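You operate a simulated robot arm through the tools that you are given. There is no shell and no other tool. Be economical: measure what you need, move in short steps, check, and stop when the job is done.

You are at the controls of a simulated two-armed robot. One attempt, no reset.

Task
Put three of the kernels from the top of the deck in the small basket. Pick up the blue tin from the top of the wall bench with one hand, pass it to the other hand and put it on the open end of the sample bench. Stack the 30 disc from the top of the steel bench on top of the 26 disc. Take the small brown sack from the top of the steel bench and put it on the top board of the tall shelf. Take the leaf spring on the lower shelf of the disc rack and put it away on the top of the steel bench. The order is free. Set down upright: blue tin, small brown sack.

It is judged by the outcome, as a careful person would: the job done as asked, and still so three seconds after it is handed in. It fails if anything else is knocked over, pushed out of place, dropped, spilled or broken.

Robot
Two 7-joint arms with fingered hands on one trunk, on a base that drives. Base frame: it is fixed to the floor where the robot stands at the start and does not move with it; the origin is under the middle of the robot, x ahead of it, y to its left, z up. Lengths are in mm, angles in rad, forces in N, time in s.
The left shoulder is at the start at [250, 125, 1034], the right one opposite. With the tool pointing down near the work surface each hand reaches from about 100 to 960 mm from the robot's upright axis, wherever it stands, measured 20 degrees to its own side. Places, roughly: blue tin [3000, -3750, 1000]; disc [-6750, -1750, 750]; kernel (3x3x2 cm) [800, 400, 900]; leaf spring (10x3x2 cm) [-3900, -1800, 500]; open end of the sample bench (22x26 cm) [3060, 80, 840]; small basket (13x35x8 cm) [2200, 200, 800]; small brown sack [-5750, -1750, 1000]; top board of the tall shelf [-3800, -2200, 1300]; top of the steel bench [-6400, -2000, 800]. Payload 3.7 kg a hand.
Tool frame (each hand has its own): the origin (TCP) lies between the finger pads and is the grasp point; the fingertips stand 25 mm ahead of it; z points along the fingers, y is the line along which they close. The gripper opens to 88 mm. The gripper's body begins 29 mm behind the TCP. The gripper is a hand of 5 fingers: y runs from the thumb to the fingers, the wrist lies at [-13, -97, -162] in the tool frame.
Orientation is that of the tool frame in the base frame, as a unit quaternion [x, y, z, w]. With the fingers straight down and the wrist toward the robot, the tool's x, y and z point along [0, 1, 0], [1, 0, 0] and [0, 0, -1] of the base frame.

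Tools
- The arms move only by the tool nudge_tool. It takes "left_steps", "right_steps" or both (then of equal length, played together; a hand with none holds still); each is a list of rows, each a list of 6 numbers: the shift along the tool's x, y, z in units of 25 mm (1.0 is 25 mm), then the turn, a rotation vector about the tool's x, y, z in units of 4 degrees (1.0 is 4 degrees). In form: [[dx, dy, dz, wx, wy, wz], ...]. A call has 1 to 20 rows; each row shifts and turns the commanded pose from where the row before left it, along the tool's axes as they then stand. A call with a number of a shift or a turn outside -1 to 1 is refused whole. A row lasts 0.2 s, in which the tool goes at most 50 mm and 0.15 rad; a call with a longer step from one row to the next is refused whole. A pose out of reach is approached as far as the arm can. The call stops where the force on the tool passes 40 N (or 10 N more than at its start, if that is more) or the arm is blocked; 0.2 s more then pass. In this call time passes only in rows, and 0.2 s behind the last. The reply holds the time, the measured pose of the TCP, the force on the tool along the base axes, the opening and the grip force, in the units named above and with some noise, with the torque about the TCP (base axes, N m) and any sound that the robot's microphone picked up, and new pictures: "pictures" is both (left out), scene, wrist or none (wrist: the cameras of the hands that moved).
- Cameras (640 x 400 px; columns grow to the right, rows downward): "scene" is now at [380.9, 32.9, 1196.9]; the picture's right is [0.34, -0.94, 0.00], its down [-0.23, -0.08, -0.97] and it looks along [0.91, 0.33, -0.24] (base axes); focal length 214 px, centre (320, 200). "left" rides on the left gripper at [-59, -79, -105] in its tool frame; the picture's right is [-0.73, -0.32, 0.61], its down [0.62, -0.68, 0.38] and it looks along [0.29, 0.66, 0.70] (tool axes); focal length 234 px, centre (320, 200). "right" rides on the right gripper at [59, -79, -105] in its tool frame; the picture's right is [-0.73, 0.32, -0.61], its down [-0.62, -0.68, 0.38] and it looks along [-0.29, 0.66, 0.70] (tool axes); focal length 234 px, centre (320, 200).
- raise_lower(by): slides the trunk up (or, below 0, down) by that many mm; the arms and the scene camera ride with it, the base frame stays. It gives what a move gives, with no picture.
- roll_base(legs): drives the robot by 1 to 6 legs, each [ahead, left, turn to the left] in mm, mm and rad, along the robot's own axes; the way and the turn of a leg run together, so that a leg with both is an arc; at most 1500 mm and 3.142 rad a leg. The arms and the cameras ride along, it lands a little off, and it stops where it bumps. It gives what a move gives, and a new picture of the scene camera.
- move_fingers(index, middle, ring, little, thumb_bend, thumb_turn, hand): sets how far each is bent, from 0 (flat) to 1 (curled in); at 0.3 the hand is open as for a grip, at 0.7 the pads meet at the TCP. One left out holds its place. A second passes; each finger stops where it meets its share of the squeeze, and holds until it gets a number again. It is the only way to open and close the hand. It gives what a move gives, with no picture; readings hold the bend of each and the force on index, middle, ring, little, thumb and palm. thumb_turn goes from beside the hand (0) to across from the fingers (1), as for a grip.
- pan_tilt(pan, tilt): turns the head with the scene camera to pan (to the left, within 1.396 rad either way) and tilt (down, from -0.506 to 1.204), counted from straight ahead of the robot. It gives what a move gives, and a new picture of the scene camera.
- locate(camera, pixels): for up to 12 pixels [column, row] of the newest picture of that camera ("zoom" is the newest enlarged one), the place [x, y, z] in the base frame of the surface seen there, good to about 3 mm. It takes no simulated time.
- zoom(camera, box): a new picture of the part [left, top, right, bottom] of that camera's present view, enlarged. It takes no simulated time.
- close_job(): hands the job in; it is judged then, once.

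Keep the steps short. Do not move on a guess: measure, check each grasp and each placing, and mend mistakes. In all there are 145 turns and 260 pictures (those below and enlarged ones count). Leave the grippers open and the arms clear of the work at the hand-in unless told otherwise, and finish with a single line.

The tools are called after "Emit:" as a command line: name --argument value ..., lists and objects as JSON in quotes. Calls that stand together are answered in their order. nudge_tool: Moves the arms, as the interface text tells. Its arguments: {"type":"object","properties":{"left_steps":{"type":"array"},"right_steps":{"type":"array"},"pictures":{"type":"string","enum":["both","scene","wrist","none"]}},"required":[]} The other tools are called the same way: raise_lower (by) slides the trunk up or down; move_fingers (index, middle, ring, little, thumb_bend, thumb_turn, hand) moves the fingers one by one; roll_base (legs) drives the base; pan_tilt (pan, tilt) turns the head that bears the scene camera; locate (camera, pixels) gives the place of the surface under pixels of a picture; zoom (camera, box) takes an enlarged picture of a part of a camera's view; close_job () hands the job in.

At the start:

```text
time_s: 0.0
left_tool_pos: [482.0, 353.1, 1147.6]
left_tool_rot: [0.707, 0.707, 0.0, -0.001]
left_contact_force: [-0.7, -0.5, -0.7]
left_ft_torque: [0.0, -0.01, 0.02]
left_gripper_width: 87.6
left_grasp_force: 0.1
left_shape: jaw
left_bend: [0.3, 0.3, 0.3, 0.3, 0.3, 0.98]
left_finger forces: [0.1, 0.0, 0.0, 0.1, 0.0, 0.0]
right_tool_pos: [538.7, -67.0, 1182.9]
right_tool_rot: [0.707, 0.707, 0.0, 0.0]
right_contact_force: [0.1, -0.3, 0.0]
right_ft_torque: [0.03, -0.03, -0.04]
right_gripper_width: 87.8
right_grasp_force: 0.1
right_shape: jaw
right_bend: [0.3, 0.3, 0.3, 0.3, 0.3, 0.98]
right_finger forces: [0.0, 0.1, 0.0, 0.0, 0.0, 0.1]
trunk travel left (down, up): [-65.0, 351.0]
robot x, y, heading: [0.4, 4.0, -0.004]
head pan, tilt: [0.351, 0.243]
```

scene: 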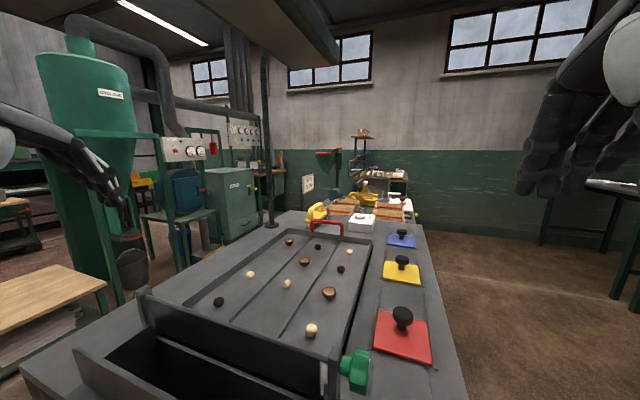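
right: 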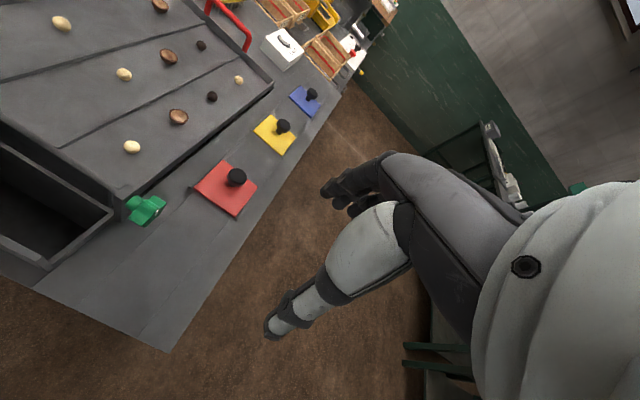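
left: 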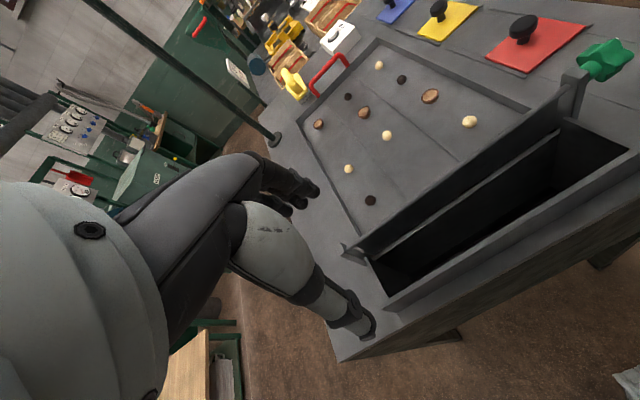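

I see the deck with cream kernels, brown shell halves and dark bits. I'll enlarge the deck and the far end to tell them apart.

Emit:
zoom --camera "scene" --box '[180, 220, 400, 358]'

Emit:
zoom --camera "scene" --box '[290, 120, 450, 220]'

Emit:
locate --camera "scene" --pixels '[[311, 330], [287, 283], [250, 274], [349, 252], [329, 293], [304, 262], [218, 301], [340, 268], [345, 208], [388, 212], [360, 222], [325, 380]]'

```text
2.90 times, centred on (290, 289) of scene
```

zoom: 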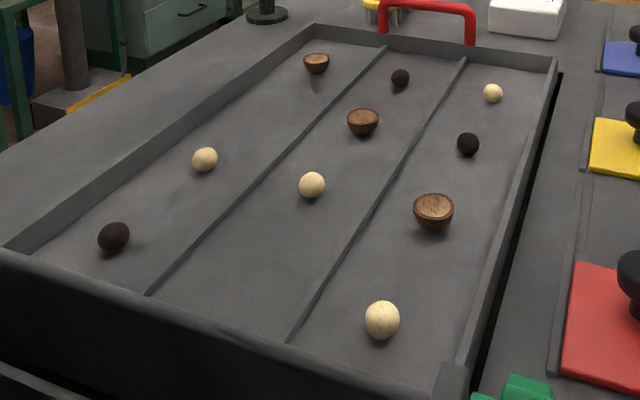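

```text
4.00 times, centred on (370, 170) of scene
```

zoom: 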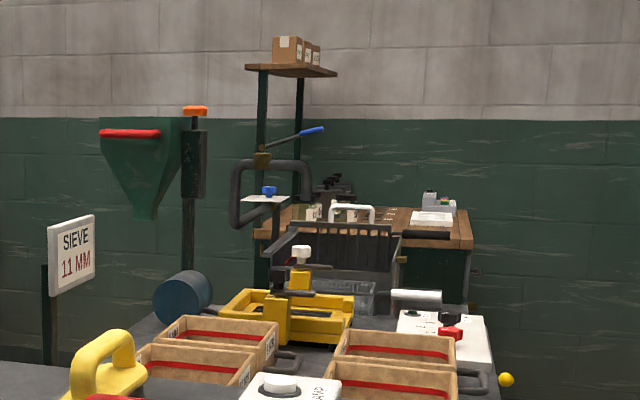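

```text
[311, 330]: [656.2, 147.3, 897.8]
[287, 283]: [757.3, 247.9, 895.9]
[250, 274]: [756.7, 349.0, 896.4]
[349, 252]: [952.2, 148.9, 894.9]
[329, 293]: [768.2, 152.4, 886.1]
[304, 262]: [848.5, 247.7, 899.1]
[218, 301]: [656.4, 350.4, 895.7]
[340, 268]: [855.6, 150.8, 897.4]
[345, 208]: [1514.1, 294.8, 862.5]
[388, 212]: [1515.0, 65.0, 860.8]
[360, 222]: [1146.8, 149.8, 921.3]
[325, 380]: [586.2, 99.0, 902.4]
```

Cream kernels are at about (656,147), (757,248), (757,349) and (952,149). I'll bring the right hand above the first and the left hand above the third, at z≈990, fingers down.

Emit:
nudge_tool --left_steps '[[0, 0.927, 0.525, 0, 0, 0], [0, 0.927, 0.525, 0, 0, 0], [0, 0.927, 0.525, 0, 0, 0], [0, 0.927, 0.525, 0, 0, 0], [0, 0.927, 0.525, 0, 0, 0], [0, 0.927, 0.525, 0, 0, 0], [0, 0.927, 0.525, 0, 0, 0], [0, 0.927, 0.525, 0, 0, 0], [0, 0.927, 0.525, 0, 0, 0], [0, 0.927, 0.525, 0, 0, 0], [0, 0.927, 0.525, 0, 0, 0], [0, 0.927, 0.525, 0, 0, 0]]' --right_steps '[[0.717, 0.403, 0.643, 0, 0, 0], [0.717, 0.403, 0.643, 0, 0, 0], [0.717, 0.403, 0.643, 0, 0, 0], [0.717, 0.403, 0.643, 0, 0, 0], [0.717, 0.403, 0.643, 0, 0, 0], [0.717, 0.403, 0.643, 0, 0, 0], [0.717, 0.403, 0.643, 0, 0, 0], [0.717, 0.403, 0.643, 0, 0, 0], [0.717, 0.403, 0.643, 0, 0, 0], [0.717, 0.403, 0.643, 0, 0, 0], [0.717, 0.403, 0.643, 0, 0, 0], [0.717, 0.403, 0.643, 0, 0, 0]]' --pictures "both"

```text
time_s: 2.6
left_tool_pos: [761.9, 353.7, 989.7]
left_tool_rot: [0.707, 0.707, 0.0, 0.0]
left_contact_force: [-0.5, -0.7, 0.0]
left_ft_torque: [-0.02, 0.06, 0.01]
left_gripper_width: 87.6
left_grasp_force: 0.1
left_shape: jaw
left_bend: [0.3, 0.3, 0.3, 0.3, 0.3, 0.98]
left_finger forces: [0.0, 0.1, 0.1, 0.1, 0.0, 0.0]
right_tool_pos: [659.1, 148.2, 988.0]
right_tool_rot: [0.707, 0.707, -0.001, 0.0]
right_contact_force: [0.5, 0.1, 0.0]
right_ft_torque: [0.01, 0.03, -0.01]
right_gripper_width: 87.6
right_grasp_force: 0.0
right_shape: jaw
right_bend: [0.3, 0.3, 0.3, 0.3, 0.3, 0.98]
right_finger forces: [0.0, 0.1, 0.0, 0.1, 0.0, 0.0]
trunk travel left (down, up): [-65.0, 351.0]
robot x, y, heading: [3.1, 1.3, -0.001]
head pan, tilt: [0.351, 0.243]
```

scene: 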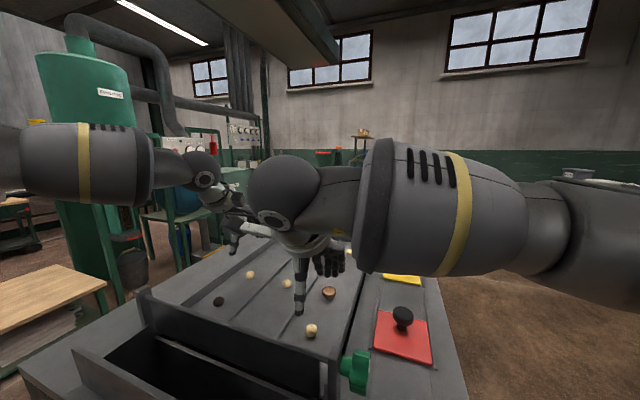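
right: 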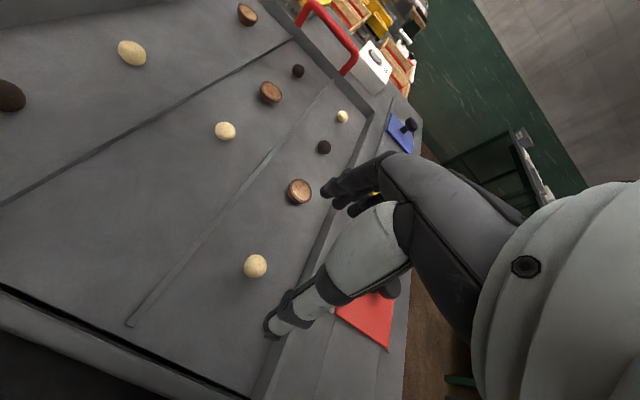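
left: 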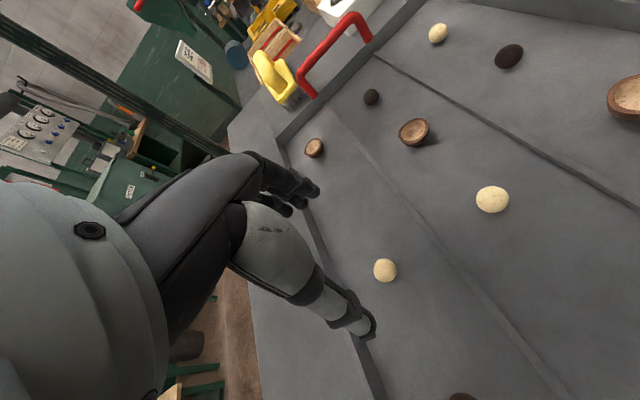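

Both hands are above. Measuring the kernels in the wrist pictures: right (255,266), left (385,270), plus deck points beside them.

Emit:
locate --camera "right" --pixels '[[255, 259], [255, 266], [247, 266], [264, 266], [255, 276], [225, 280], [225, 130], [342, 117]]'

Emit:
locate --camera "left" --pixels '[[385, 263], [385, 270], [376, 270], [394, 270], [385, 280], [420, 285], [350, 350]]'

```text
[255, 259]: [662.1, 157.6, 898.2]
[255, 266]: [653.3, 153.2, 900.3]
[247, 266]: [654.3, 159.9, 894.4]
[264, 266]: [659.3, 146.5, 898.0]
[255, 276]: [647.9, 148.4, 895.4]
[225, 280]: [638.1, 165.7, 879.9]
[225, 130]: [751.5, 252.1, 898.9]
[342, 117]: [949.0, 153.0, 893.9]
```

```text
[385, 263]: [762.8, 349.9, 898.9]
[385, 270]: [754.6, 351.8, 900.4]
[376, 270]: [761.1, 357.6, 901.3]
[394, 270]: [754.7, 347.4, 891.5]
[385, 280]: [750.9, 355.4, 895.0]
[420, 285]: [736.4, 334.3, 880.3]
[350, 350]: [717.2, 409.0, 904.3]
```

Kernel centres: right (658,152,~890), left (759,352,~890); deck at 880. Descending both to TCP z≈908 so the fingertips stay just above the deck.

Emit:
nudge_tool --left_steps '[[-0.02, -0.03, 0.8, 0, 0, 0], [-0.02, -0.03, 0.8, 0, 0, 0], [-0.02, -0.03, 0.8, 0, 0, 0], [-0.01, -0.03, 0.86, 0, 0, 0]]' --right_steps '[[0.04, -0.01, 0.8, 0, 0, 0], [0.04, -0.01, 0.8, 0, 0, 0], [0.04, -0.01, 0.8, 0, 0, 0], [0.03, -0.01, 0.8, 0, 0, 0]]' --pictures "wrist"

```text
time_s: 3.6
left_tool_pos: [757.9, 355.2, 908.7]
left_tool_rot: [0.707, 0.707, 0.0, -0.001]
left_contact_force: [0.6, 0.5, 0.2]
left_ft_torque: [0.0, 0.03, -0.04]
left_gripper_width: 87.8
left_grasp_force: 0.1
left_shape: jaw
left_bend: [0.3, 0.3, 0.3, 0.3, 0.3, 0.98]
left_finger forces: [0.0, 0.0, 0.1, 0.0, 0.0, 0.0]
right_tool_pos: [657.7, 152.6, 907.6]
right_tool_rot: [0.707, 0.708, 0.001, 0.001]
right_contact_force: [-0.2, 0.9, 0.0]
right_ft_torque: [-0.02, -0.02, -0.01]
right_gripper_width: 87.8
right_grasp_force: 0.1
right_shape: jaw
right_bend: [0.3, 0.3, 0.3, 0.3, 0.3, 0.98]
right_finger forces: [0.1, 0.1, 0.1, 0.0, 0.0, 0.1]
trunk travel left (down, up): [-65.0, 351.0]
robot x, y, heading: [1.0, -1.7, -0.002]
head pan, tilt: [0.351, 0.243]
```

right: 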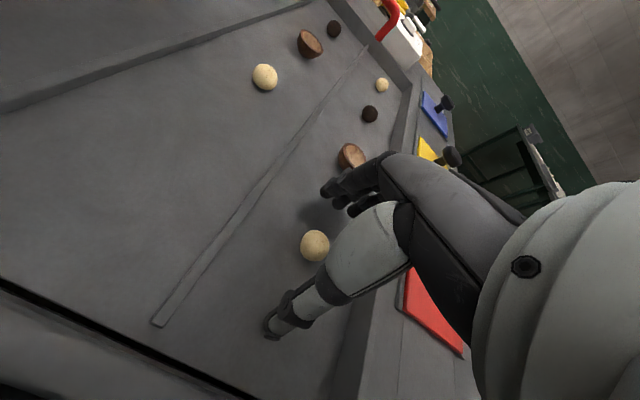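
left: 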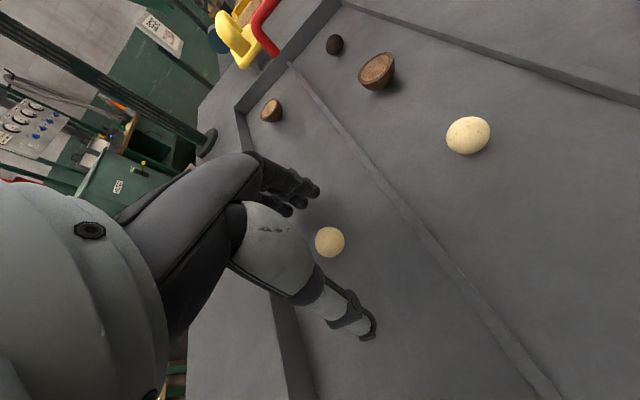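

Both kernels sit where expected, between thumb and fingers (right at (315,245), left at (330,242)). Closing both hands.

Emit:
move_fingers --hand "right" --index 0.72 --middle 0.72 --ring 0.72 --little 0.72 --thumb_bend 0.72

Emit:
move_fingers --hand "left" --index 0.72 --middle 0.72 --ring 0.72 --little 0.72 --thumb_bend 0.72

```text
time_s: 4.6
left_tool_pos: [756.6, 355.0, 908.5]
left_tool_rot: [0.707, 0.707, 0.001, 0.0]
left_contact_force: [-0.8, 0.2, 0.6]
left_ft_torque: [0.02, 0.0, 0.0]
left_gripper_width: 87.7
left_grasp_force: 0.1
left_shape: jaw
left_bend: [0.3, 0.3, 0.3, 0.3, 0.3, 0.98]
left_finger forces: [0.0, 0.0, 0.0, 0.0, 0.2, 0.1]
right_tool_pos: [658.3, 153.6, 908.8]
right_tool_rot: [0.707, 0.707, 0.0, 0.0]
right_contact_force: [0.7, 0.5, 0.1]
right_ft_torque: [0.01, -0.01, 0.01]
right_gripper_width: 8.4
right_grasp_force: 6.9
right_shape: fingers
right_bend: [0.71, 0.67, 0.72, 0.72, 0.64, 0.96]
right_finger forces: [3.5, 3.9, 0.1, 0.0, 7.0, 0.0]
trunk travel left (down, up): [-65.0, 351.0]
robot x, y, heading: [-2.6, 2.7, -0.001]
head pan, tilt: [0.351, 0.243]
```

```text
time_s: 5.6
left_tool_pos: [757.0, 353.7, 910.4]
left_tool_rot: [0.707, 0.707, 0.001, 0.0]
left_contact_force: [0.1, 0.5, 0.2]
left_ft_torque: [-0.01, 0.03, -0.03]
left_gripper_width: 8.9
left_grasp_force: 7.9
left_shape: fingers
left_bend: [0.71, 0.71, 0.72, 0.72, 0.64, 0.96]
left_finger forces: [3.9, 4.0, 0.0, 0.1, 7.3, 0.0]
right_tool_pos: [657.7, 153.5, 908.4]
right_tool_rot: [0.708, 0.707, 0.001, 0.001]
right_contact_force: [0.4, 0.0, -0.5]
right_ft_torque: [0.02, -0.03, -0.02]
right_gripper_width: 8.1
right_grasp_force: 7.1
right_shape: fingers
right_bend: [0.71, 0.67, 0.72, 0.72, 0.64, 0.96]
right_finger forces: [3.7, 4.0, 0.0, 0.1, 7.0, 0.0]
trunk travel left (down, up): [-65.0, 351.0]
robot x, y, heading: [1.7, 1.4, -0.002]
head pan, tilt: [0.351, 0.243]
```

Thumb, index and middle carry load in both hands. Lifting both 150 mm and looking.

Emit:
nudge_tool --left_steps '[[0, 0, -0.5, 0, 0, 0], [0, 0, -1, 0, 0, 0], [0, 0, -1, 0, 0, 0], [0, 0, -1, 0, 0, 0], [0, 0, -1, 0, 0, 0], [0, 0, -1, 0, 0, 0]]' --right_steps '[[0, 0, -0.5, 0, 0, 0], [0, 0, -1, 0, 0, 0], [0, 0, -1, 0, 0, 0], [0, 0, -1, 0, 0, 0], [0, 0, -1, 0, 0, 0], [0, 0, -1, 0, 0, 0]]' --pictures "wrist"

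```text
time_s: 7.0
left_tool_pos: [758.6, 353.2, 1048.2]
left_tool_rot: [0.708, 0.707, -0.001, 0.0]
left_contact_force: [0.1, -0.3, -0.1]
left_ft_torque: [-0.02, 0.02, -0.01]
left_gripper_width: 9.2
left_grasp_force: 7.5
left_shape: fingers
left_bend: [0.71, 0.71, 0.72, 0.72, 0.64, 0.96]
left_finger forces: [3.7, 4.1, 0.0, 0.0, 7.0, 0.0]
right_tool_pos: [661.1, 154.1, 1047.8]
right_tool_rot: [0.707, 0.707, 0.0, 0.001]
right_contact_force: [0.3, 0.5, -0.2]
right_ft_torque: [-0.01, 0.01, -0.03]
right_gripper_width: 8.0
right_grasp_force: 7.4
right_shape: fingers
right_bend: [0.71, 0.67, 0.72, 0.72, 0.64, 0.96]
right_finger forces: [3.6, 4.1, 0.1, 0.0, 6.8, 0.0]
trunk travel left (down, up): [-65.0, 351.0]
robot x, y, heading: [0.2, 1.3, -0.003]
head pan, tilt: [0.351, 0.243]
```

right: 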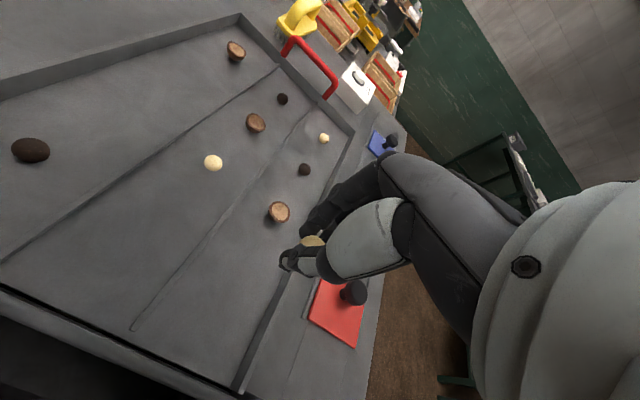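
left: 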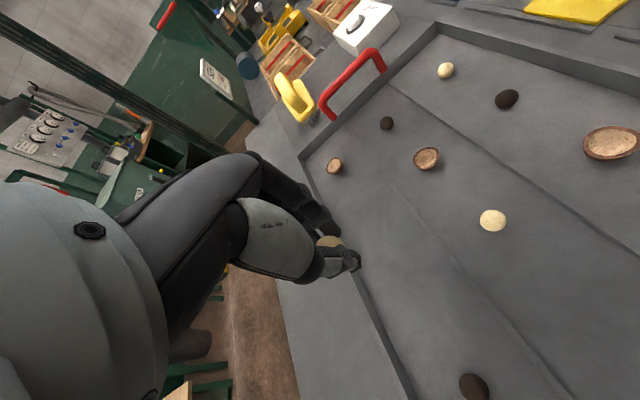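

Both kernels are held (visible between fingertips). Retracting both arms clear of the view, to see the basket.

Emit:
nudge_tool --left_steps '[[0, -0.95, -0.31, 0, 0, 0], [0, -0.95, -0.31, 0, 0, 0], [0, -0.95, -0.31, 0, 0, 0], [0, -0.95, -0.31, 0, 0, 0], [0, -0.95, -0.31, 0, 0, 0], [0, -0.95, -0.31, 0, 0, 0], [0, -0.95, -0.31, 0, 0, 0], [0, -0.95, -0.31, 0, 0, 0], [0, -0.95, -0.31, 0, 0, 0], [0, -0.95, -0.31, 0, 0, 0], [0, -0.95, -0.31, 0, 0, 0], [0, -0.95, -0.31, 0, 0, 0], [0, -0.95, -0.31, 0, 0, 0]]' --right_steps '[[-1, -0.65, -0.31, 0, 0, 0], [-1, -0.65, -0.31, 0, 0, 0], [-1, -0.65, -0.31, 0, 0, 0], [-1, -0.65, -0.31, 0, 0, 0], [-1, -0.65, -0.31, 0, 0, 0], [-1, -0.65, -0.31, 0, 0, 0], [-1, -0.65, -0.31, 0, 0, 0], [-1, -0.65, -0.31, 0, 0, 0], [-1, -0.65, -0.31, 0, 0, 0], [-1, -0.65, -0.31, 0, 0, 0], [-1, -0.65, -0.31, 0, 0, 0], [-1, -0.65, -0.31, 0, 0, 0], [-1, -0.65, -0.31, 0, 0, 0]]' --pictures "none"

Emit:
pan_tilt --pan 0.0 --tilt 0.5

```text
time_s: 9.4
left_tool_pos: [500.4, 352.8, 1128.4]
left_tool_rot: [0.707, 0.707, 0.0, 0.001]
left_contact_force: [-0.5, 0.1, 0.3]
left_ft_torque: [-0.06, 0.01, 0.0]
left_gripper_width: 8.3
left_grasp_force: 6.9
left_shape: fingers
left_bend: [0.71, 0.71, 0.72, 0.72, 0.64, 0.96]
left_finger forces: [3.4, 4.2, 0.0, 0.0, 6.7, 0.0]
right_tool_pos: [487.7, -113.8, 1132.4]
right_tool_rot: [0.711, 0.703, 0.006, -0.007]
right_contact_force: [43.3, 20.4, 24.6]
right_ft_torque: [-2.44, 6.6, -1.09]
right_gripper_width: 8.0
right_grasp_force: 7.0
right_shape: fingers
right_bend: [0.71, 0.71, 0.72, 0.72, 0.64, 0.96]
right_finger forces: [3.4, 4.2, 0.1, 0.1, 6.6, 0.0]
trunk travel left (down, up): [-65.0, 351.0]
robot x, y, heading: [-0.3, -0.3, -0.003]
head pan, tilt: [0.351, 0.243]
stopped in row 11 (right hand): the force on the tool passed its limit at 72 N (the readings are from after the stop); the commanded pose is now the measured one
```

```text
time_s: 10.2
left_tool_pos: [500.0, 353.9, 1127.8]
left_tool_rot: [0.707, 0.708, -0.001, 0.001]
left_contact_force: [0.2, 0.3, 0.3]
left_ft_torque: [-0.01, 0.0, 0.0]
left_gripper_width: 8.6
left_grasp_force: 7.2
left_shape: fingers
left_bend: [0.71, 0.71, 0.72, 0.72, 0.64, 0.96]
left_finger forces: [3.4, 4.2, 0.1, 0.0, 6.8, 0.0]
right_tool_pos: [487.1, -115.2, 1132.1]
right_tool_rot: [0.709, 0.706, 0.005, -0.003]
right_contact_force: [-0.9, -0.6, 0.5]
right_ft_torque: [0.01, -0.03, 0.0]
right_gripper_width: 8.1
right_grasp_force: 7.0
right_shape: fingers
right_bend: [0.71, 0.71, 0.72, 0.72, 0.64, 0.96]
right_finger forces: [3.4, 4.3, 0.0, 0.1, 6.5, 0.1]
trunk travel left (down, up): [-65.0, 351.0]
robot x, y, heading: [-3.6, -1.0, -0.0]
head pan, tilt: [0.0, 0.499]
```

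scene: 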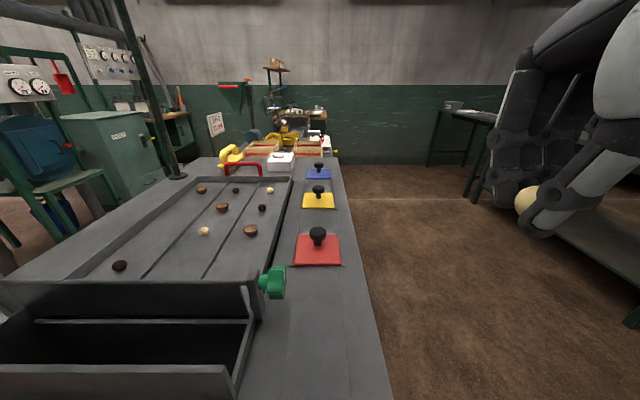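

The right arm just touched the robot's own body; the kernel is still held. Now mapping the far end of the table.

Emit:
zoom --camera "scene" --box '[210, 90, 370, 190]'

Emit:
locate --camera "scene" --pixels '[[385, 380], [345, 200], [310, 175], [262, 150], [308, 152], [337, 155], [330, 165], [410, 230], [490, 125], [440, 112]]'

```text
4.00 times, centred on (290, 140) of scene
```

zoom: 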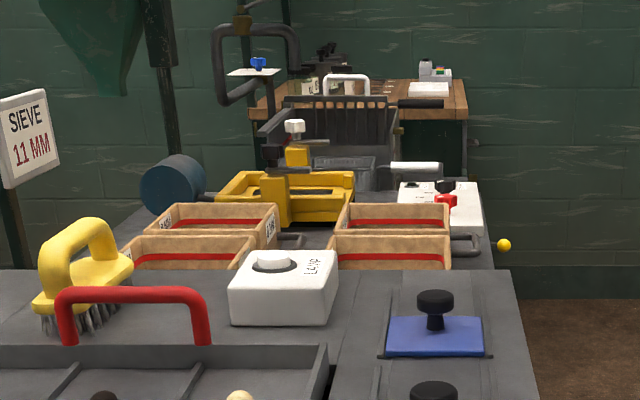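

```text
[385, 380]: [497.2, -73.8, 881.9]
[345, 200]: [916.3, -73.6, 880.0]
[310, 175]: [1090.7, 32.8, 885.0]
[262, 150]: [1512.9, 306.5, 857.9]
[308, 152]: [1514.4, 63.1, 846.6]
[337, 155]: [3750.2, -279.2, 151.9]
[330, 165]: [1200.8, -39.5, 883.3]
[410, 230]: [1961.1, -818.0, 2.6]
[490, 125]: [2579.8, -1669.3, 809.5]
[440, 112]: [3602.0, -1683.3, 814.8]
```

Need to know the free corridor on the right. Panning right.

Emit:
pan_tilt --pan -0.8 --tilt 0.5

```text
time_s: 11.3
left_tool_pos: [499.6, 354.4, 1129.2]
left_tool_rot: [0.707, 0.708, 0.0, -0.001]
left_contact_force: [-0.1, -0.3, 0.2]
left_ft_torque: [0.01, -0.02, 0.0]
left_gripper_width: 8.7
left_grasp_force: 7.1
left_shape: fingers
left_bend: [0.71, 0.71, 0.72, 0.72, 0.64, 0.96]
left_finger forces: [3.4, 4.2, 0.0, 0.1, 6.7, 0.1]
right_tool_pos: [485.5, -115.5, 1131.3]
right_tool_rot: [0.709, 0.705, 0.004, -0.004]
right_contact_force: [-0.6, 0.7, 0.3]
right_ft_torque: [0.01, 0.01, 0.02]
right_gripper_width: 7.8
right_grasp_force: 7.1
right_shape: fingers
right_bend: [0.71, 0.71, 0.72, 0.72, 0.64, 0.96]
right_finger forces: [3.4, 4.2, 0.1, 0.0, 6.6, 0.0]
trunk travel left (down, up): [-65.0, 351.0]
robot x, y, heading: [0.8, -0.2, 0.004]
head pan, tilt: [-0.799, 0.499]
```

scene: 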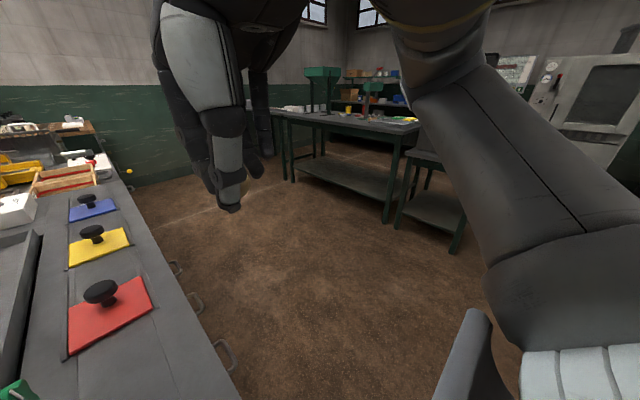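

Emit:
locate --camera "scene" --pixels '[[388, 220], [455, 250], [295, 180], [290, 110], [415, 130], [400, 225], [222, 368], [175, 275], [305, 330], [480, 270], [435, 160], [235, 200]]'

```text
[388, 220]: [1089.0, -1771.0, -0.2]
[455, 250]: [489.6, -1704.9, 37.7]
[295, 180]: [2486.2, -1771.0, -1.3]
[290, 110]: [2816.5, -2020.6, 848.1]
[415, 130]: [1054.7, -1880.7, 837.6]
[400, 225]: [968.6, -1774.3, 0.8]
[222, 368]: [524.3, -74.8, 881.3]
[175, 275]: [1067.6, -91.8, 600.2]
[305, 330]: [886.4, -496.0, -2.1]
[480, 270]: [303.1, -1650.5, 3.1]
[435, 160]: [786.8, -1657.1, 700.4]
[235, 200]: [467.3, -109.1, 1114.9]
```

Corridor between y≈-110 and y≈-1650 is free. Strafing right 800 mm, driving ahead 2200 mm, then turning left to face the second table.

Emit:
roll_base --legs '[[0, -800, 0], [1500, 0, 0], [700, 0, 0], [0, 0, 1.571]]'

Emit:
pan_tilt --pan 0 --tilt 0.5

```text
time_s: 33.1
left_tool_pos: [1847.1, -327.0, 1129.3]
left_tool_rot: [0.008, 1.0, 0.0, -0.001]
left_contact_force: [0.6, -0.2, -0.3]
left_ft_torque: [0.0, -0.01, 0.02]
left_gripper_width: 8.6
left_grasp_force: 6.6
left_shape: fingers
left_bend: [0.71, 0.71, 0.72, 0.72, 0.64, 0.96]
left_finger forces: [3.3, 4.0, 0.1, 0.0, 6.2, 0.0]
right_tool_pos: [2315.1, -349.4, 1132.4]
right_tool_rot: [0.012, 1.0, 0.001, -0.006]
right_contact_force: [-0.5, -0.3, 0.5]
right_ft_torque: [-0.01, -0.02, -0.02]
right_gripper_width: 7.6
right_grasp_force: 6.6
right_shape: fingers
right_bend: [0.71, 0.71, 0.72, 0.72, 0.65, 0.96]
right_finger forces: [3.3, 4.0, 0.0, 0.0, 6.2, 0.0]
trunk travel left (down, up): [-65.0, 351.0]
robot x, y, heading: [2190.8, -838.7, 1.549]
head pan, tilt: [-0.799, 0.499]
```

scene: 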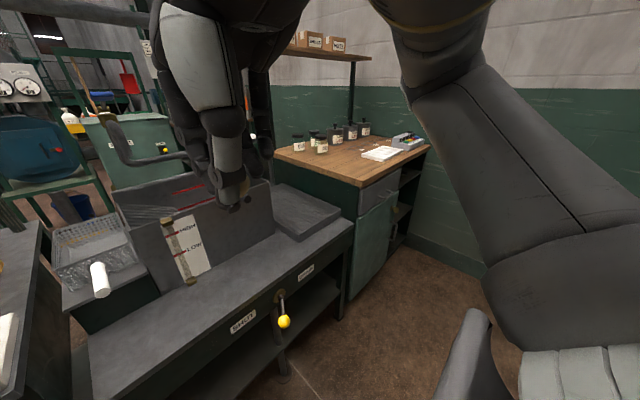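

```text
time_s: 34.3
left_tool_pos: [1846.1, -327.5, 1127.3]
left_tool_rot: [0.009, 1.0, -0.001, 0.0]
left_contact_force: [0.2, 0.0, -0.2]
left_ft_torque: [0.0, -0.02, 0.02]
left_gripper_width: 8.2
left_grasp_force: 6.5
left_shape: fingers
left_bend: [0.71, 0.71, 0.72, 0.72, 0.64, 0.96]
left_finger forces: [3.2, 4.0, 0.0, 0.0, 6.2, 0.1]
right_tool_pos: [2312.7, -348.9, 1132.1]
right_tool_rot: [0.01, 1.0, 0.001, -0.007]
right_contact_force: [-0.1, -0.5, -0.6]
right_ft_torque: [0.02, -0.01, -0.02]
right_gripper_width: 7.7
right_grasp_force: 6.4
right_shape: fingers
right_bend: [0.71, 0.71, 0.72, 0.72, 0.65, 0.96]
right_finger forces: [3.3, 4.0, 0.0, 0.0, 6.2, 0.0]
trunk travel left (down, up): [-65.0, 351.0]
robot x, y, heading: [2191.0, -832.6, 1.554]
head pan, tilt: [0.0, 0.499]
```

scene: 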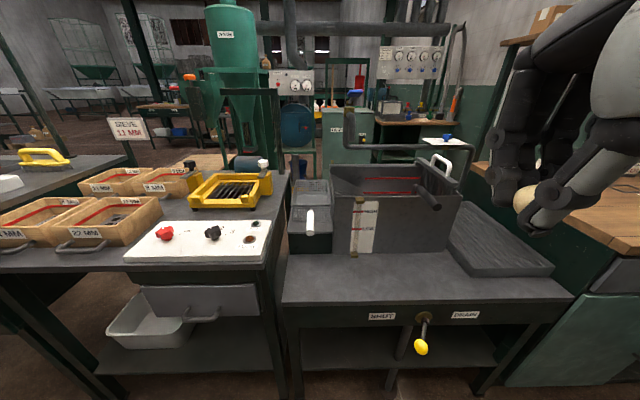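

I see a wire basket at about (312,190) beside the tank, with a white handle toward me. Enlarging and measuring.

Emit:
zoom --camera "scene" --box '[250, 160, 378, 260]'

Emit:
locate --camera "scene" --pixels '[[312, 197], [312, 190], [295, 183], [330, 183], [330, 205], [293, 207], [310, 215], [310, 233], [300, 240], [340, 240], [285, 260], [430, 330]]'

```text
4.00 times, centred on (314, 210) of scene
```

zoom: 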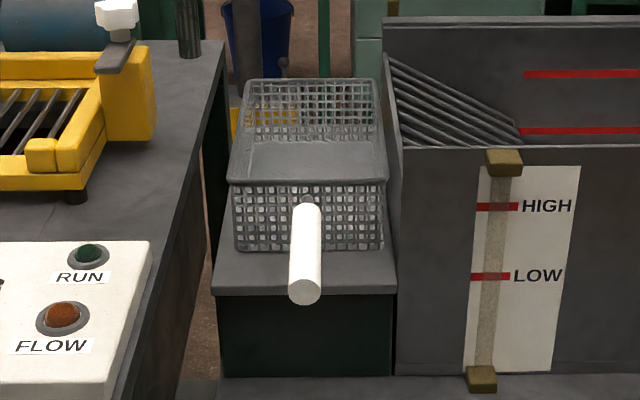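

```text
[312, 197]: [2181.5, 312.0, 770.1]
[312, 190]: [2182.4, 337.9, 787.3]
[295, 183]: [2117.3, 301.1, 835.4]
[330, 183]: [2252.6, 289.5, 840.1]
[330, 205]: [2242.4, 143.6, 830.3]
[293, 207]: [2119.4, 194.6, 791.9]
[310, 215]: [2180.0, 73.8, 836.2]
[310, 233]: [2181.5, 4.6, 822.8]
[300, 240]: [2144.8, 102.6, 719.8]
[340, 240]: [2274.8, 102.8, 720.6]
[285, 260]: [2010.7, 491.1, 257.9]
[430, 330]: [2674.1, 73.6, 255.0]
```

The basket spans x≈2115–2250, y≈145–490, rim z≈838, floor ≈770. Measuring tank height and bench fronts before approaching.

Emit:
locate --camera "scene" --pixels '[[345, 198], [400, 198], [345, 168], [430, 306], [200, 268], [320, 258], [355, 94], [440, 170], [330, 178], [298, 178]]'

```text
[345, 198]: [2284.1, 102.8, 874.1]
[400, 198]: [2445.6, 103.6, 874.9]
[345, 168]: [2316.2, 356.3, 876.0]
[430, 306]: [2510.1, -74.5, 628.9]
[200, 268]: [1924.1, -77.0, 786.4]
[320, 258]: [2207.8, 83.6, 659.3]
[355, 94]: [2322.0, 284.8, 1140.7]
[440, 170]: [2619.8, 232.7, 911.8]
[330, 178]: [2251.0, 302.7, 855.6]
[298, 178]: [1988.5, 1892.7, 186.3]
```

Driving 320 mm toward the benches (fronts at y≈-77), then bring the left hand over the basket.

Emit:
roll_base --legs '[[320, 0, 0.017]]'

```text
time_s: 36.4
left_tool_pos: [1843.7, -9.7, 1128.1]
left_tool_rot: [0.002, 1.0, -0.001, 0.001]
left_contact_force: [0.3, 0.0, -0.3]
left_ft_torque: [0.01, 0.01, -0.01]
left_gripper_width: 8.0
left_grasp_force: 7.0
left_shape: fingers
left_bend: [0.71, 0.71, 0.72, 0.72, 0.64, 0.96]
left_finger forces: [3.2, 3.9, 0.0, 0.0, 6.2, 0.1]
right_tool_pos: [2310.1, -25.8, 1131.4]
right_tool_rot: [0.005, 1.0, 0.001, -0.006]
right_contact_force: [0.7, 0.1, 0.3]
right_ft_torque: [-0.05, -0.04, -0.03]
right_gripper_width: 7.5
right_grasp_force: 6.5
right_shape: fingers
right_bend: [0.71, 0.71, 0.72, 0.72, 0.65, 0.96]
right_finger forces: [3.3, 4.0, 0.0, 0.0, 6.3, 0.0]
trunk travel left (down, up): [-65.0, 351.0]
robot x, y, heading: [2193.0, -513.6, 1.564]
head pan, tilt: [0.0, 0.499]
```

scene: 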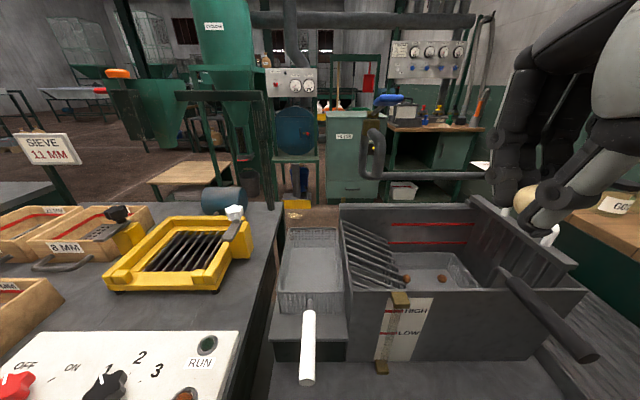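

Now a clear view into the basket. Measuring its rim and floor.

Emit:
locate --camera "scene" --pixels '[[281, 295], [344, 295], [290, 230], [338, 230], [312, 260], [312, 280], [312, 245], [308, 312], [307, 380], [312, 292]]'

Emit:
nudge_tool --left_steps '[[-1, 0.7, 0, 0, 0, 0], [-1, 0.7, 0, 0, 0, 0], [-1, 0.7, 0, 0, 0, 0], [-1, 0.7, 0, 0, 0, 0], [-1, 0.7, 0, 0, 0, 0], [-1, 0.7, 0, 0, 0, 0], [-1, 0.7, 0, 0, 0, 0], [-1, 0.7, 0, 0, 0, 0], [-1, 0.7, 0, 0, 0, 0], [-1, 0.7, 0, 0, 0, 0], [-1, 0.7, 0, 0, 0, 0], [-1, 0.7, 0, 0, 0, 0], [-1, 0.7, 0, 0, 0, 0]]' --pictures "both"

```text
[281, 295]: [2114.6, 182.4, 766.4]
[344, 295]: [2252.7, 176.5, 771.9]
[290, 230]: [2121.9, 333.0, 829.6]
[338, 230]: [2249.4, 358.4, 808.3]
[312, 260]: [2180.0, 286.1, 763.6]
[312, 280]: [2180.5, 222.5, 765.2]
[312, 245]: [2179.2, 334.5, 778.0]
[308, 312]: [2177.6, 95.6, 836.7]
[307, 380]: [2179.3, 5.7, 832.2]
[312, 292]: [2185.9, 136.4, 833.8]
```

```text
time_s: 39.2
left_tool_pos: [2130.7, 185.1, 1129.3]
left_tool_rot: [0.002, 1.0, 0.001, 0.001]
left_contact_force: [0.0, -0.2, -0.2]
left_ft_torque: [0.02, -0.04, 0.0]
left_gripper_width: 7.7
left_grasp_force: 6.4
left_shape: fingers
left_bend: [0.71, 0.71, 0.72, 0.72, 0.65, 0.96]
left_finger forces: [3.1, 4.1, 0.0, 0.0, 6.0, 0.0]
left hand out of reach, approached as far as the arm can: row 12, 13
right_tool_pos: [2310.9, -25.3, 1132.7]
right_tool_rot: [0.005, 1.0, 0.002, -0.005]
right_contact_force: [0.4, 0.5, -1.3]
right_ft_torque: [0.01, 0.01, 0.01]
right_gripper_width: 7.6
right_grasp_force: 6.9
right_shape: fingers
right_bend: [0.71, 0.71, 0.72, 0.72, 0.65, 0.96]
right_finger forces: [3.2, 4.0, 0.0, 0.0, 6.1, 0.0]
trunk travel left (down, up): [-65.0, 351.0]
robot x, y, heading: [2191.5, -512.3, 1.57]
head pan, tilt: [0.0, 0.499]
```

scene: 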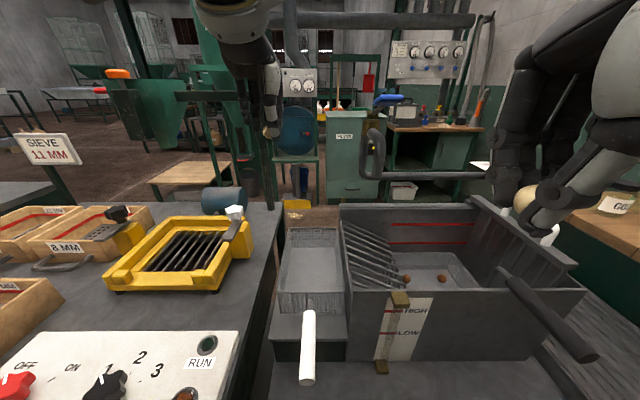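
left: 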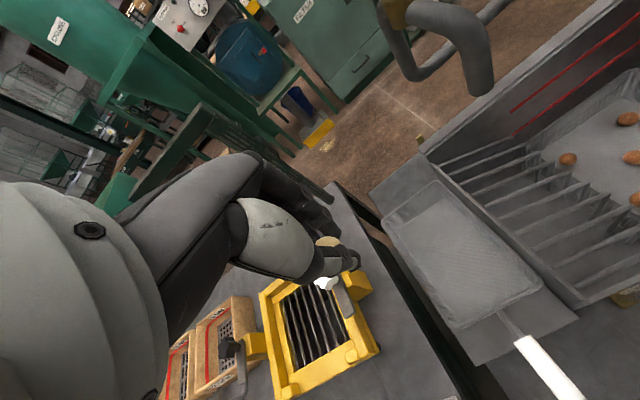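

The left hand is at its reach limit at (2131,185). Shifting the base 35 ahead and 53 right to put it over the basket centre.

Emit:
roll_base --legs '[[35, -52, 0]]'

Emit:
nudge_tool --left_steps '[[0, 0, 1, 0, 0, 0], [0, 0, 1, 0, 0, 0], [0, 0, 1, 0, 0, 0], [0, 0, 1, 0, 0, 0], [0, 0, 1, 0, 0, 0], [0, 0, 1, 0, 0, 0], [0, 0, 1, 0, 0, 0], [0, 0, 1, 0, 0, 0]]' --pictures "wrist"

```text
time_s: 40.3
left_tool_pos: [2180.5, 218.9, 1129.2]
left_tool_rot: [0.002, 1.0, 0.0, -0.001]
left_contact_force: [0.4, 0.5, -0.3]
left_ft_torque: [-0.03, 0.0, -0.02]
left_gripper_width: 7.6
left_grasp_force: 6.4
left_shape: fingers
left_bend: [0.71, 0.71, 0.72, 0.72, 0.65, 0.96]
left_finger forces: [3.1, 4.0, 0.0, 0.0, 6.0, 0.0]
right_tool_pos: [2362.6, 9.3, 1131.9]
right_tool_rot: [0.006, 1.0, 0.001, -0.006]
right_contact_force: [0.7, -0.8, 0.2]
right_ft_torque: [0.01, 0.01, -0.01]
right_gripper_width: 7.6
right_grasp_force: 6.4
right_shape: fingers
right_bend: [0.71, 0.71, 0.72, 0.72, 0.65, 0.96]
right_finger forces: [3.3, 4.1, 0.0, 0.0, 6.2, 0.1]
trunk travel left (down, up): [-65.0, 351.0]
robot x, y, heading: [2243.8, -476.5, 1.565]
head pan, tilt: [0.0, 0.499]
```

scene: 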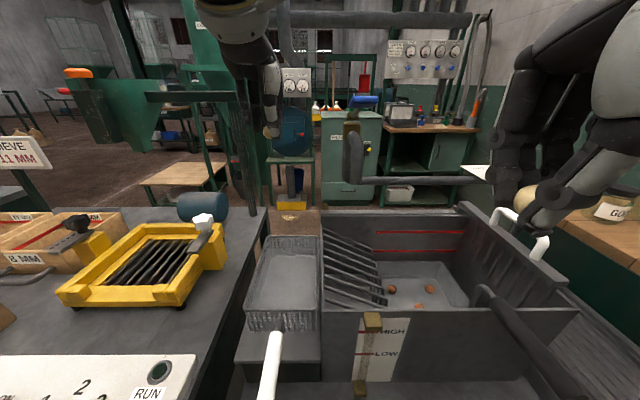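

```text
time_s: 42.1
left_tool_pos: [2181.1, 219.2, 928.1]
left_tool_rot: [0.002, 1.0, 0.001, 0.0]
left_contact_force: [0.5, 0.5, 0.4]
left_ft_torque: [0.04, 0.04, -0.04]
left_gripper_width: 7.8
left_grasp_force: 6.5
left_shape: fingers
left_bend: [0.71, 0.71, 0.72, 0.72, 0.65, 0.96]
left_finger forces: [3.1, 4.1, 0.0, 0.1, 5.9, 0.0]
right_tool_pos: [2361.5, 9.0, 1132.0]
right_tool_rot: [0.006, 1.0, 0.001, -0.006]
right_contact_force: [0.1, 0.0, -0.1]
right_ft_torque: [-0.05, 0.03, 0.02]
right_gripper_width: 7.5
right_grasp_force: 6.7
right_shape: fingers
right_bend: [0.71, 0.71, 0.72, 0.72, 0.65, 0.96]
right_finger forces: [3.2, 3.9, 0.0, 0.1, 6.2, 0.1]
trunk travel left (down, up): [-65.0, 351.0]
robot x, y, heading: [2246.7, -476.6, 1.568]
head pan, tilt: [0.0, 0.499]
```

left: 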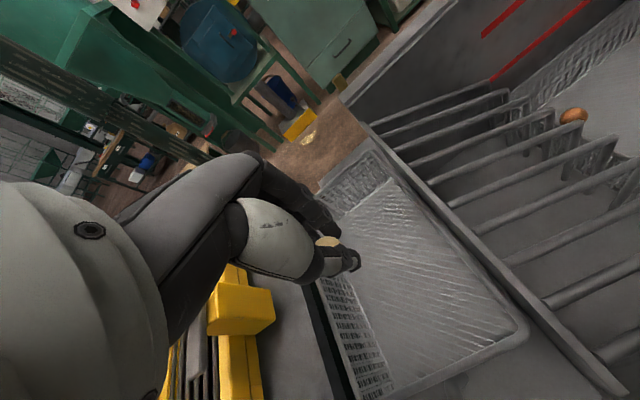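

Checking basket extents in the wrist picture before lowering inside.

Emit:
locate --camera "left" --pixels '[[525, 335], [385, 155], [375, 385], [410, 260], [370, 230], [450, 320], [345, 300], [300, 270]]'

```text
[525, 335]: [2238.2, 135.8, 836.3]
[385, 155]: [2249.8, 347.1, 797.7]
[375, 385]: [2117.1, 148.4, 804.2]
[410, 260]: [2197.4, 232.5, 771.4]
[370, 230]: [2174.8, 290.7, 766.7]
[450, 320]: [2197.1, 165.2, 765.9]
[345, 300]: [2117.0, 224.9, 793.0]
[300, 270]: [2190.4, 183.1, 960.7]
```

Basket inside spans y≈140–345. Moving 25 mm further in and lowering to z≈812.

Emit:
nudge_tool --left_steps '[[0, 1, 0.6, 0, 0, 0], [0, 0, 1, 0, 0, 0], [0, 0, 1, 0, 0, 0], [0, 0, 1, 0, 0, 0], [0, 0, 1, 0, 0, 0]]' --pictures "wrist"

```text
time_s: 43.3
left_tool_pos: [2182.1, 244.6, 812.5]
left_tool_rot: [0.002, 1.0, 0.0, 0.0]
left_contact_force: [0.0, 0.4, -0.5]
left_ft_torque: [0.0, 0.0, 0.0]
left_gripper_width: 7.3
left_grasp_force: 6.8
left_shape: fingers
left_bend: [0.71, 0.71, 0.72, 0.72, 0.65, 0.96]
left_finger forces: [3.0, 4.0, 0.0, 0.0, 5.9, 0.0]
right_tool_pos: [2362.2, 8.6, 1130.4]
right_tool_rot: [0.005, 1.0, 0.0, -0.006]
right_contact_force: [-0.1, 0.3, -0.1]
right_ft_torque: [0.0, 0.01, -0.01]
right_gripper_width: 7.6
right_grasp_force: 7.1
right_shape: fingers
right_bend: [0.71, 0.71, 0.72, 0.72, 0.65, 0.96]
right_finger forces: [3.3, 4.0, 0.0, 0.0, 6.2, 0.0]
trunk travel left (down, up): [-65.0, 351.0]
robot x, y, heading: [2243.7, -479.6, 1.57]
head pan, tilt: [0.0, 0.499]
```

left: 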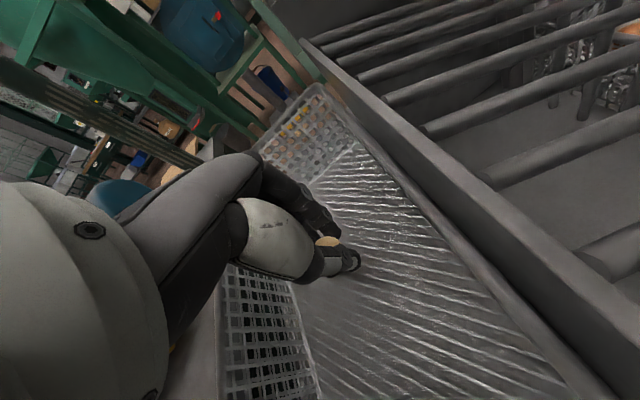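

Fingertips are well inside the basket. Opening the left hand partly to release, then lifting.

Emit:
move_fingers --hand "left" --index 0.5 --middle 0.5 --ring 0.5 --little 0.5 --thumb_bend 0.45

Emit:
nudge_tool --left_steps '[[0, 0, -1, 0, 0, 0], [0, 0, -1, 0, 0, 0], [0, 0, -1, 0, 0, 0], [0, 0, -1, 0, 0, 0], [0, 0, -1, 0, 0, 0], [0, 0, -1, 0, 0, 0], [0, -0.7, -1, 0, 0, 0], [0, -1, -1, 0, 0, 0], [0, -1, -1, 0, 0, 0], [0, -1, -1, 0, 0, 0], [0, -1, -1, 0, 0, 0], [0.5, -1, -1, 0, 0, 0], [1, -1, 0, 0, 0, 0], [1, -1, 0, 0, 0, 0], [1, -1, 0, 0, 0, 0], [1, -1, 0, 0, 0, 0], [1, 0, 0, 0, 0, 0], [1, 0, 0, 0, 0, 0], [1, 0, 0, 0, 0, 0], [1, 0, 0, 0, 0, 0]]' --pictures "none"

Emit:
zoom --camera "scene" --box '[200, 180, 392, 300]'

```text
time_s: 44.3
left_tool_pos: [2182.0, 243.9, 812.7]
left_tool_rot: [0.002, 1.0, 0.0, 0.0]
left_contact_force: [0.1, 0.2, 0.7]
left_ft_torque: [0.01, -0.01, -0.01]
left_gripper_width: 46.7
left_grasp_force: 0.0
left_shape: fingers
left_bend: [0.5, 0.5, 0.5, 0.5, 0.45, 0.97]
left_finger forces: [0.1, 0.0, 0.0, 0.0, 0.0, 0.1]
right_tool_pos: [2361.7, 9.0, 1132.3]
right_tool_rot: [0.005, 1.0, 0.001, -0.006]
right_contact_force: [-0.1, 0.7, 0.4]
right_ft_torque: [-0.01, -0.01, 0.01]
right_gripper_width: 7.9
right_grasp_force: 6.0
right_shape: fingers
right_bend: [0.71, 0.71, 0.72, 0.72, 0.65, 0.96]
right_finger forces: [3.2, 4.0, 0.0, 0.0, 6.2, 0.1]
trunk travel left (down, up): [-65.0, 351.0]
robot x, y, heading: [2244.1, -475.9, 1.567]
head pan, tilt: [0.0, 0.499]
```

```text
time_s: 48.5
left_tool_pos: [1965.3, 2.0, 1113.5]
left_tool_rot: [0.003, 1.0, -0.001, 0.0]
left_contact_force: [0.6, 0.1, 0.1]
left_ft_torque: [0.03, 0.0, -0.02]
left_gripper_width: 46.6
left_grasp_force: 0.2
left_shape: fingers
left_bend: [0.5, 0.5, 0.5, 0.5, 0.45, 0.97]
left_finger forces: [0.0, 0.0, 0.0, 0.0, 0.1, 0.0]
right_tool_pos: [2360.8, 8.6, 1131.9]
right_tool_rot: [0.005, 1.0, 0.0, -0.006]
right_contact_force: [0.5, 0.4, 1.8]
right_ft_torque: [-0.03, 0.0, 0.03]
right_gripper_width: 7.9
right_grasp_force: 6.7
right_shape: fingers
right_bend: [0.71, 0.71, 0.72, 0.72, 0.65, 0.96]
right_finger forces: [3.2, 3.9, 0.1, 0.1, 6.2, 0.0]
trunk travel left (down, up): [-65.0, 351.0]
robot x, y, heading: [2246.1, -478.4, 1.565]
head pan, tilt: [0.0, 0.499]
```

```text
3.33 times, centred on (296, 240) of scene
```

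zoom: 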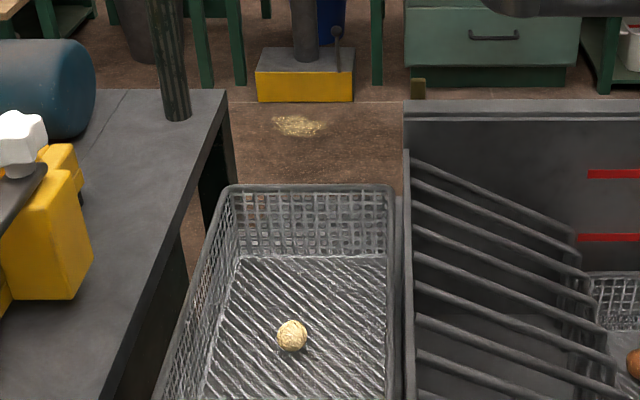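

Kernel one lies in the basket. Checking how near the pipe arm (pixel (352,150)) comes to the right hand's path.

Emit:
locate --camera "scene" --pixels '[[350, 150], [352, 125], [362, 102], [355, 180], [440, 180], [344, 170]]'

Emit:
roll_base --legs '[[0, 140, 0]]'

```text
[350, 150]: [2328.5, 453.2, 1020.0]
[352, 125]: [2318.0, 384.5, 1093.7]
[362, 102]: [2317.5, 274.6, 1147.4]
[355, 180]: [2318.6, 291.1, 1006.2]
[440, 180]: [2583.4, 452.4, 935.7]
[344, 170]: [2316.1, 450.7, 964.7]
```

```text
time_s: 50.4
left_tool_pos: [1826.9, 3.3, 1114.0]
left_tool_rot: [0.003, 1.0, 0.0, 0.0]
left_contact_force: [0.2, -0.1, 0.3]
left_ft_torque: [0.0, -0.02, 0.04]
left_gripper_width: 46.7
left_grasp_force: 0.0
left_shape: fingers
left_bend: [0.5, 0.5, 0.5, 0.5, 0.45, 0.97]
left_finger forces: [0.1, 0.1, 0.0, 0.0, 0.0, 0.0]
right_tool_pos: [2222.4, 9.5, 1131.8]
right_tool_rot: [0.007, 1.0, 0.001, -0.005]
right_contact_force: [-0.5, -0.5, -0.3]
right_ft_torque: [0.01, -0.01, 0.02]
right_gripper_width: 7.5
right_grasp_force: 6.9
right_shape: fingers
right_bend: [0.71, 0.71, 0.72, 0.72, 0.65, 0.96]
right_finger forces: [3.1, 4.0, 0.0, 0.0, 6.2, 0.1]
trunk travel left (down, up): [-65.0, 351.0]
robot x, y, heading: [2106.3, -472.5, 1.56]
head pan, tilt: [0.0, 0.499]
```

scene: 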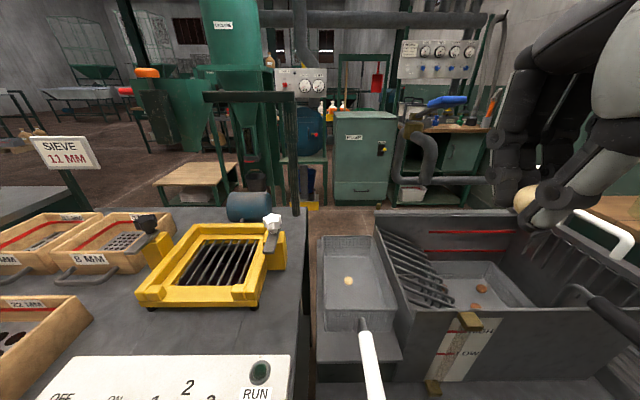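

Emit:
locate --camera "scene" --pixels '[[348, 280], [350, 270], [322, 238], [375, 238]]'

Emit:
nudge_tool --right_steps '[[0.12, 0.95, 0, 0, 0, 0], [0.12, 0.95, 0, 0, 0, 0], [0.12, 0.95, 0, 0, 0, 0], [0.12, 0.95, 0, 0, 0, 0], [0.12, 0.95, 0, 0, 0, 0], [0.12, 0.95, 0, 0, 0, 0], [0.12, 0.95, 0, 0, 0, 0], [0.12, 0.95, 0, 0, 0, 0], [0.2, 0, 1, 0, 0, 0], [0.2, 0, 1, 0, 0, 0], [0.2, 0, 1, 0, 0, 0], [0, 0, 1, 0, 0, 0], [0, 0, 1, 0, 0, 0], [0, 0, 1, 0, 0, 0], [0, 0, 1, 0, 0, 0], [0, 0, 1, 0, 0, 0]]' --pictures "wrist"

```text
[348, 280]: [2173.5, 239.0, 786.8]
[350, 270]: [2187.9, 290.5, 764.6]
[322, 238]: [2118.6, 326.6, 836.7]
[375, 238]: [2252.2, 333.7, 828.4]
```

```text
time_s: 53.8
left_tool_pos: [1827.0, 4.6, 1113.8]
left_tool_rot: [0.004, 1.0, 0.001, 0.0]
left_contact_force: [-0.6, -0.7, 0.1]
left_ft_torque: [0.0, -0.02, 0.02]
left_gripper_width: 46.8
left_grasp_force: 0.0
left_shape: fingers
left_bend: [0.5, 0.5, 0.5, 0.5, 0.45, 0.97]
left_finger forces: [0.0, 0.0, 0.0, 0.0, 0.0, 0.1]
right_tool_pos: [2184.1, 201.1, 931.3]
right_tool_rot: [0.007, 1.0, 0.001, -0.005]
right_contact_force: [-1.2, 1.3, -0.5]
right_ft_torque: [-0.04, 0.03, 0.02]
right_gripper_width: 7.0
right_grasp_force: 6.6
right_shape: fingers
right_bend: [0.71, 0.71, 0.72, 0.72, 0.65, 0.96]
right_finger forces: [2.9, 4.0, 0.0, 0.1, 6.0, 0.0]
trunk travel left (down, up): [-65.0, 351.0]
robot x, y, heading: [2104.8, -478.3, 1.561]
head pan, tilt: [0.0, 0.499]
```

right: 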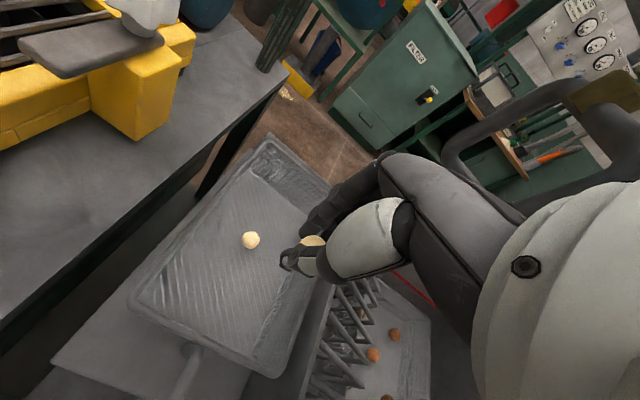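

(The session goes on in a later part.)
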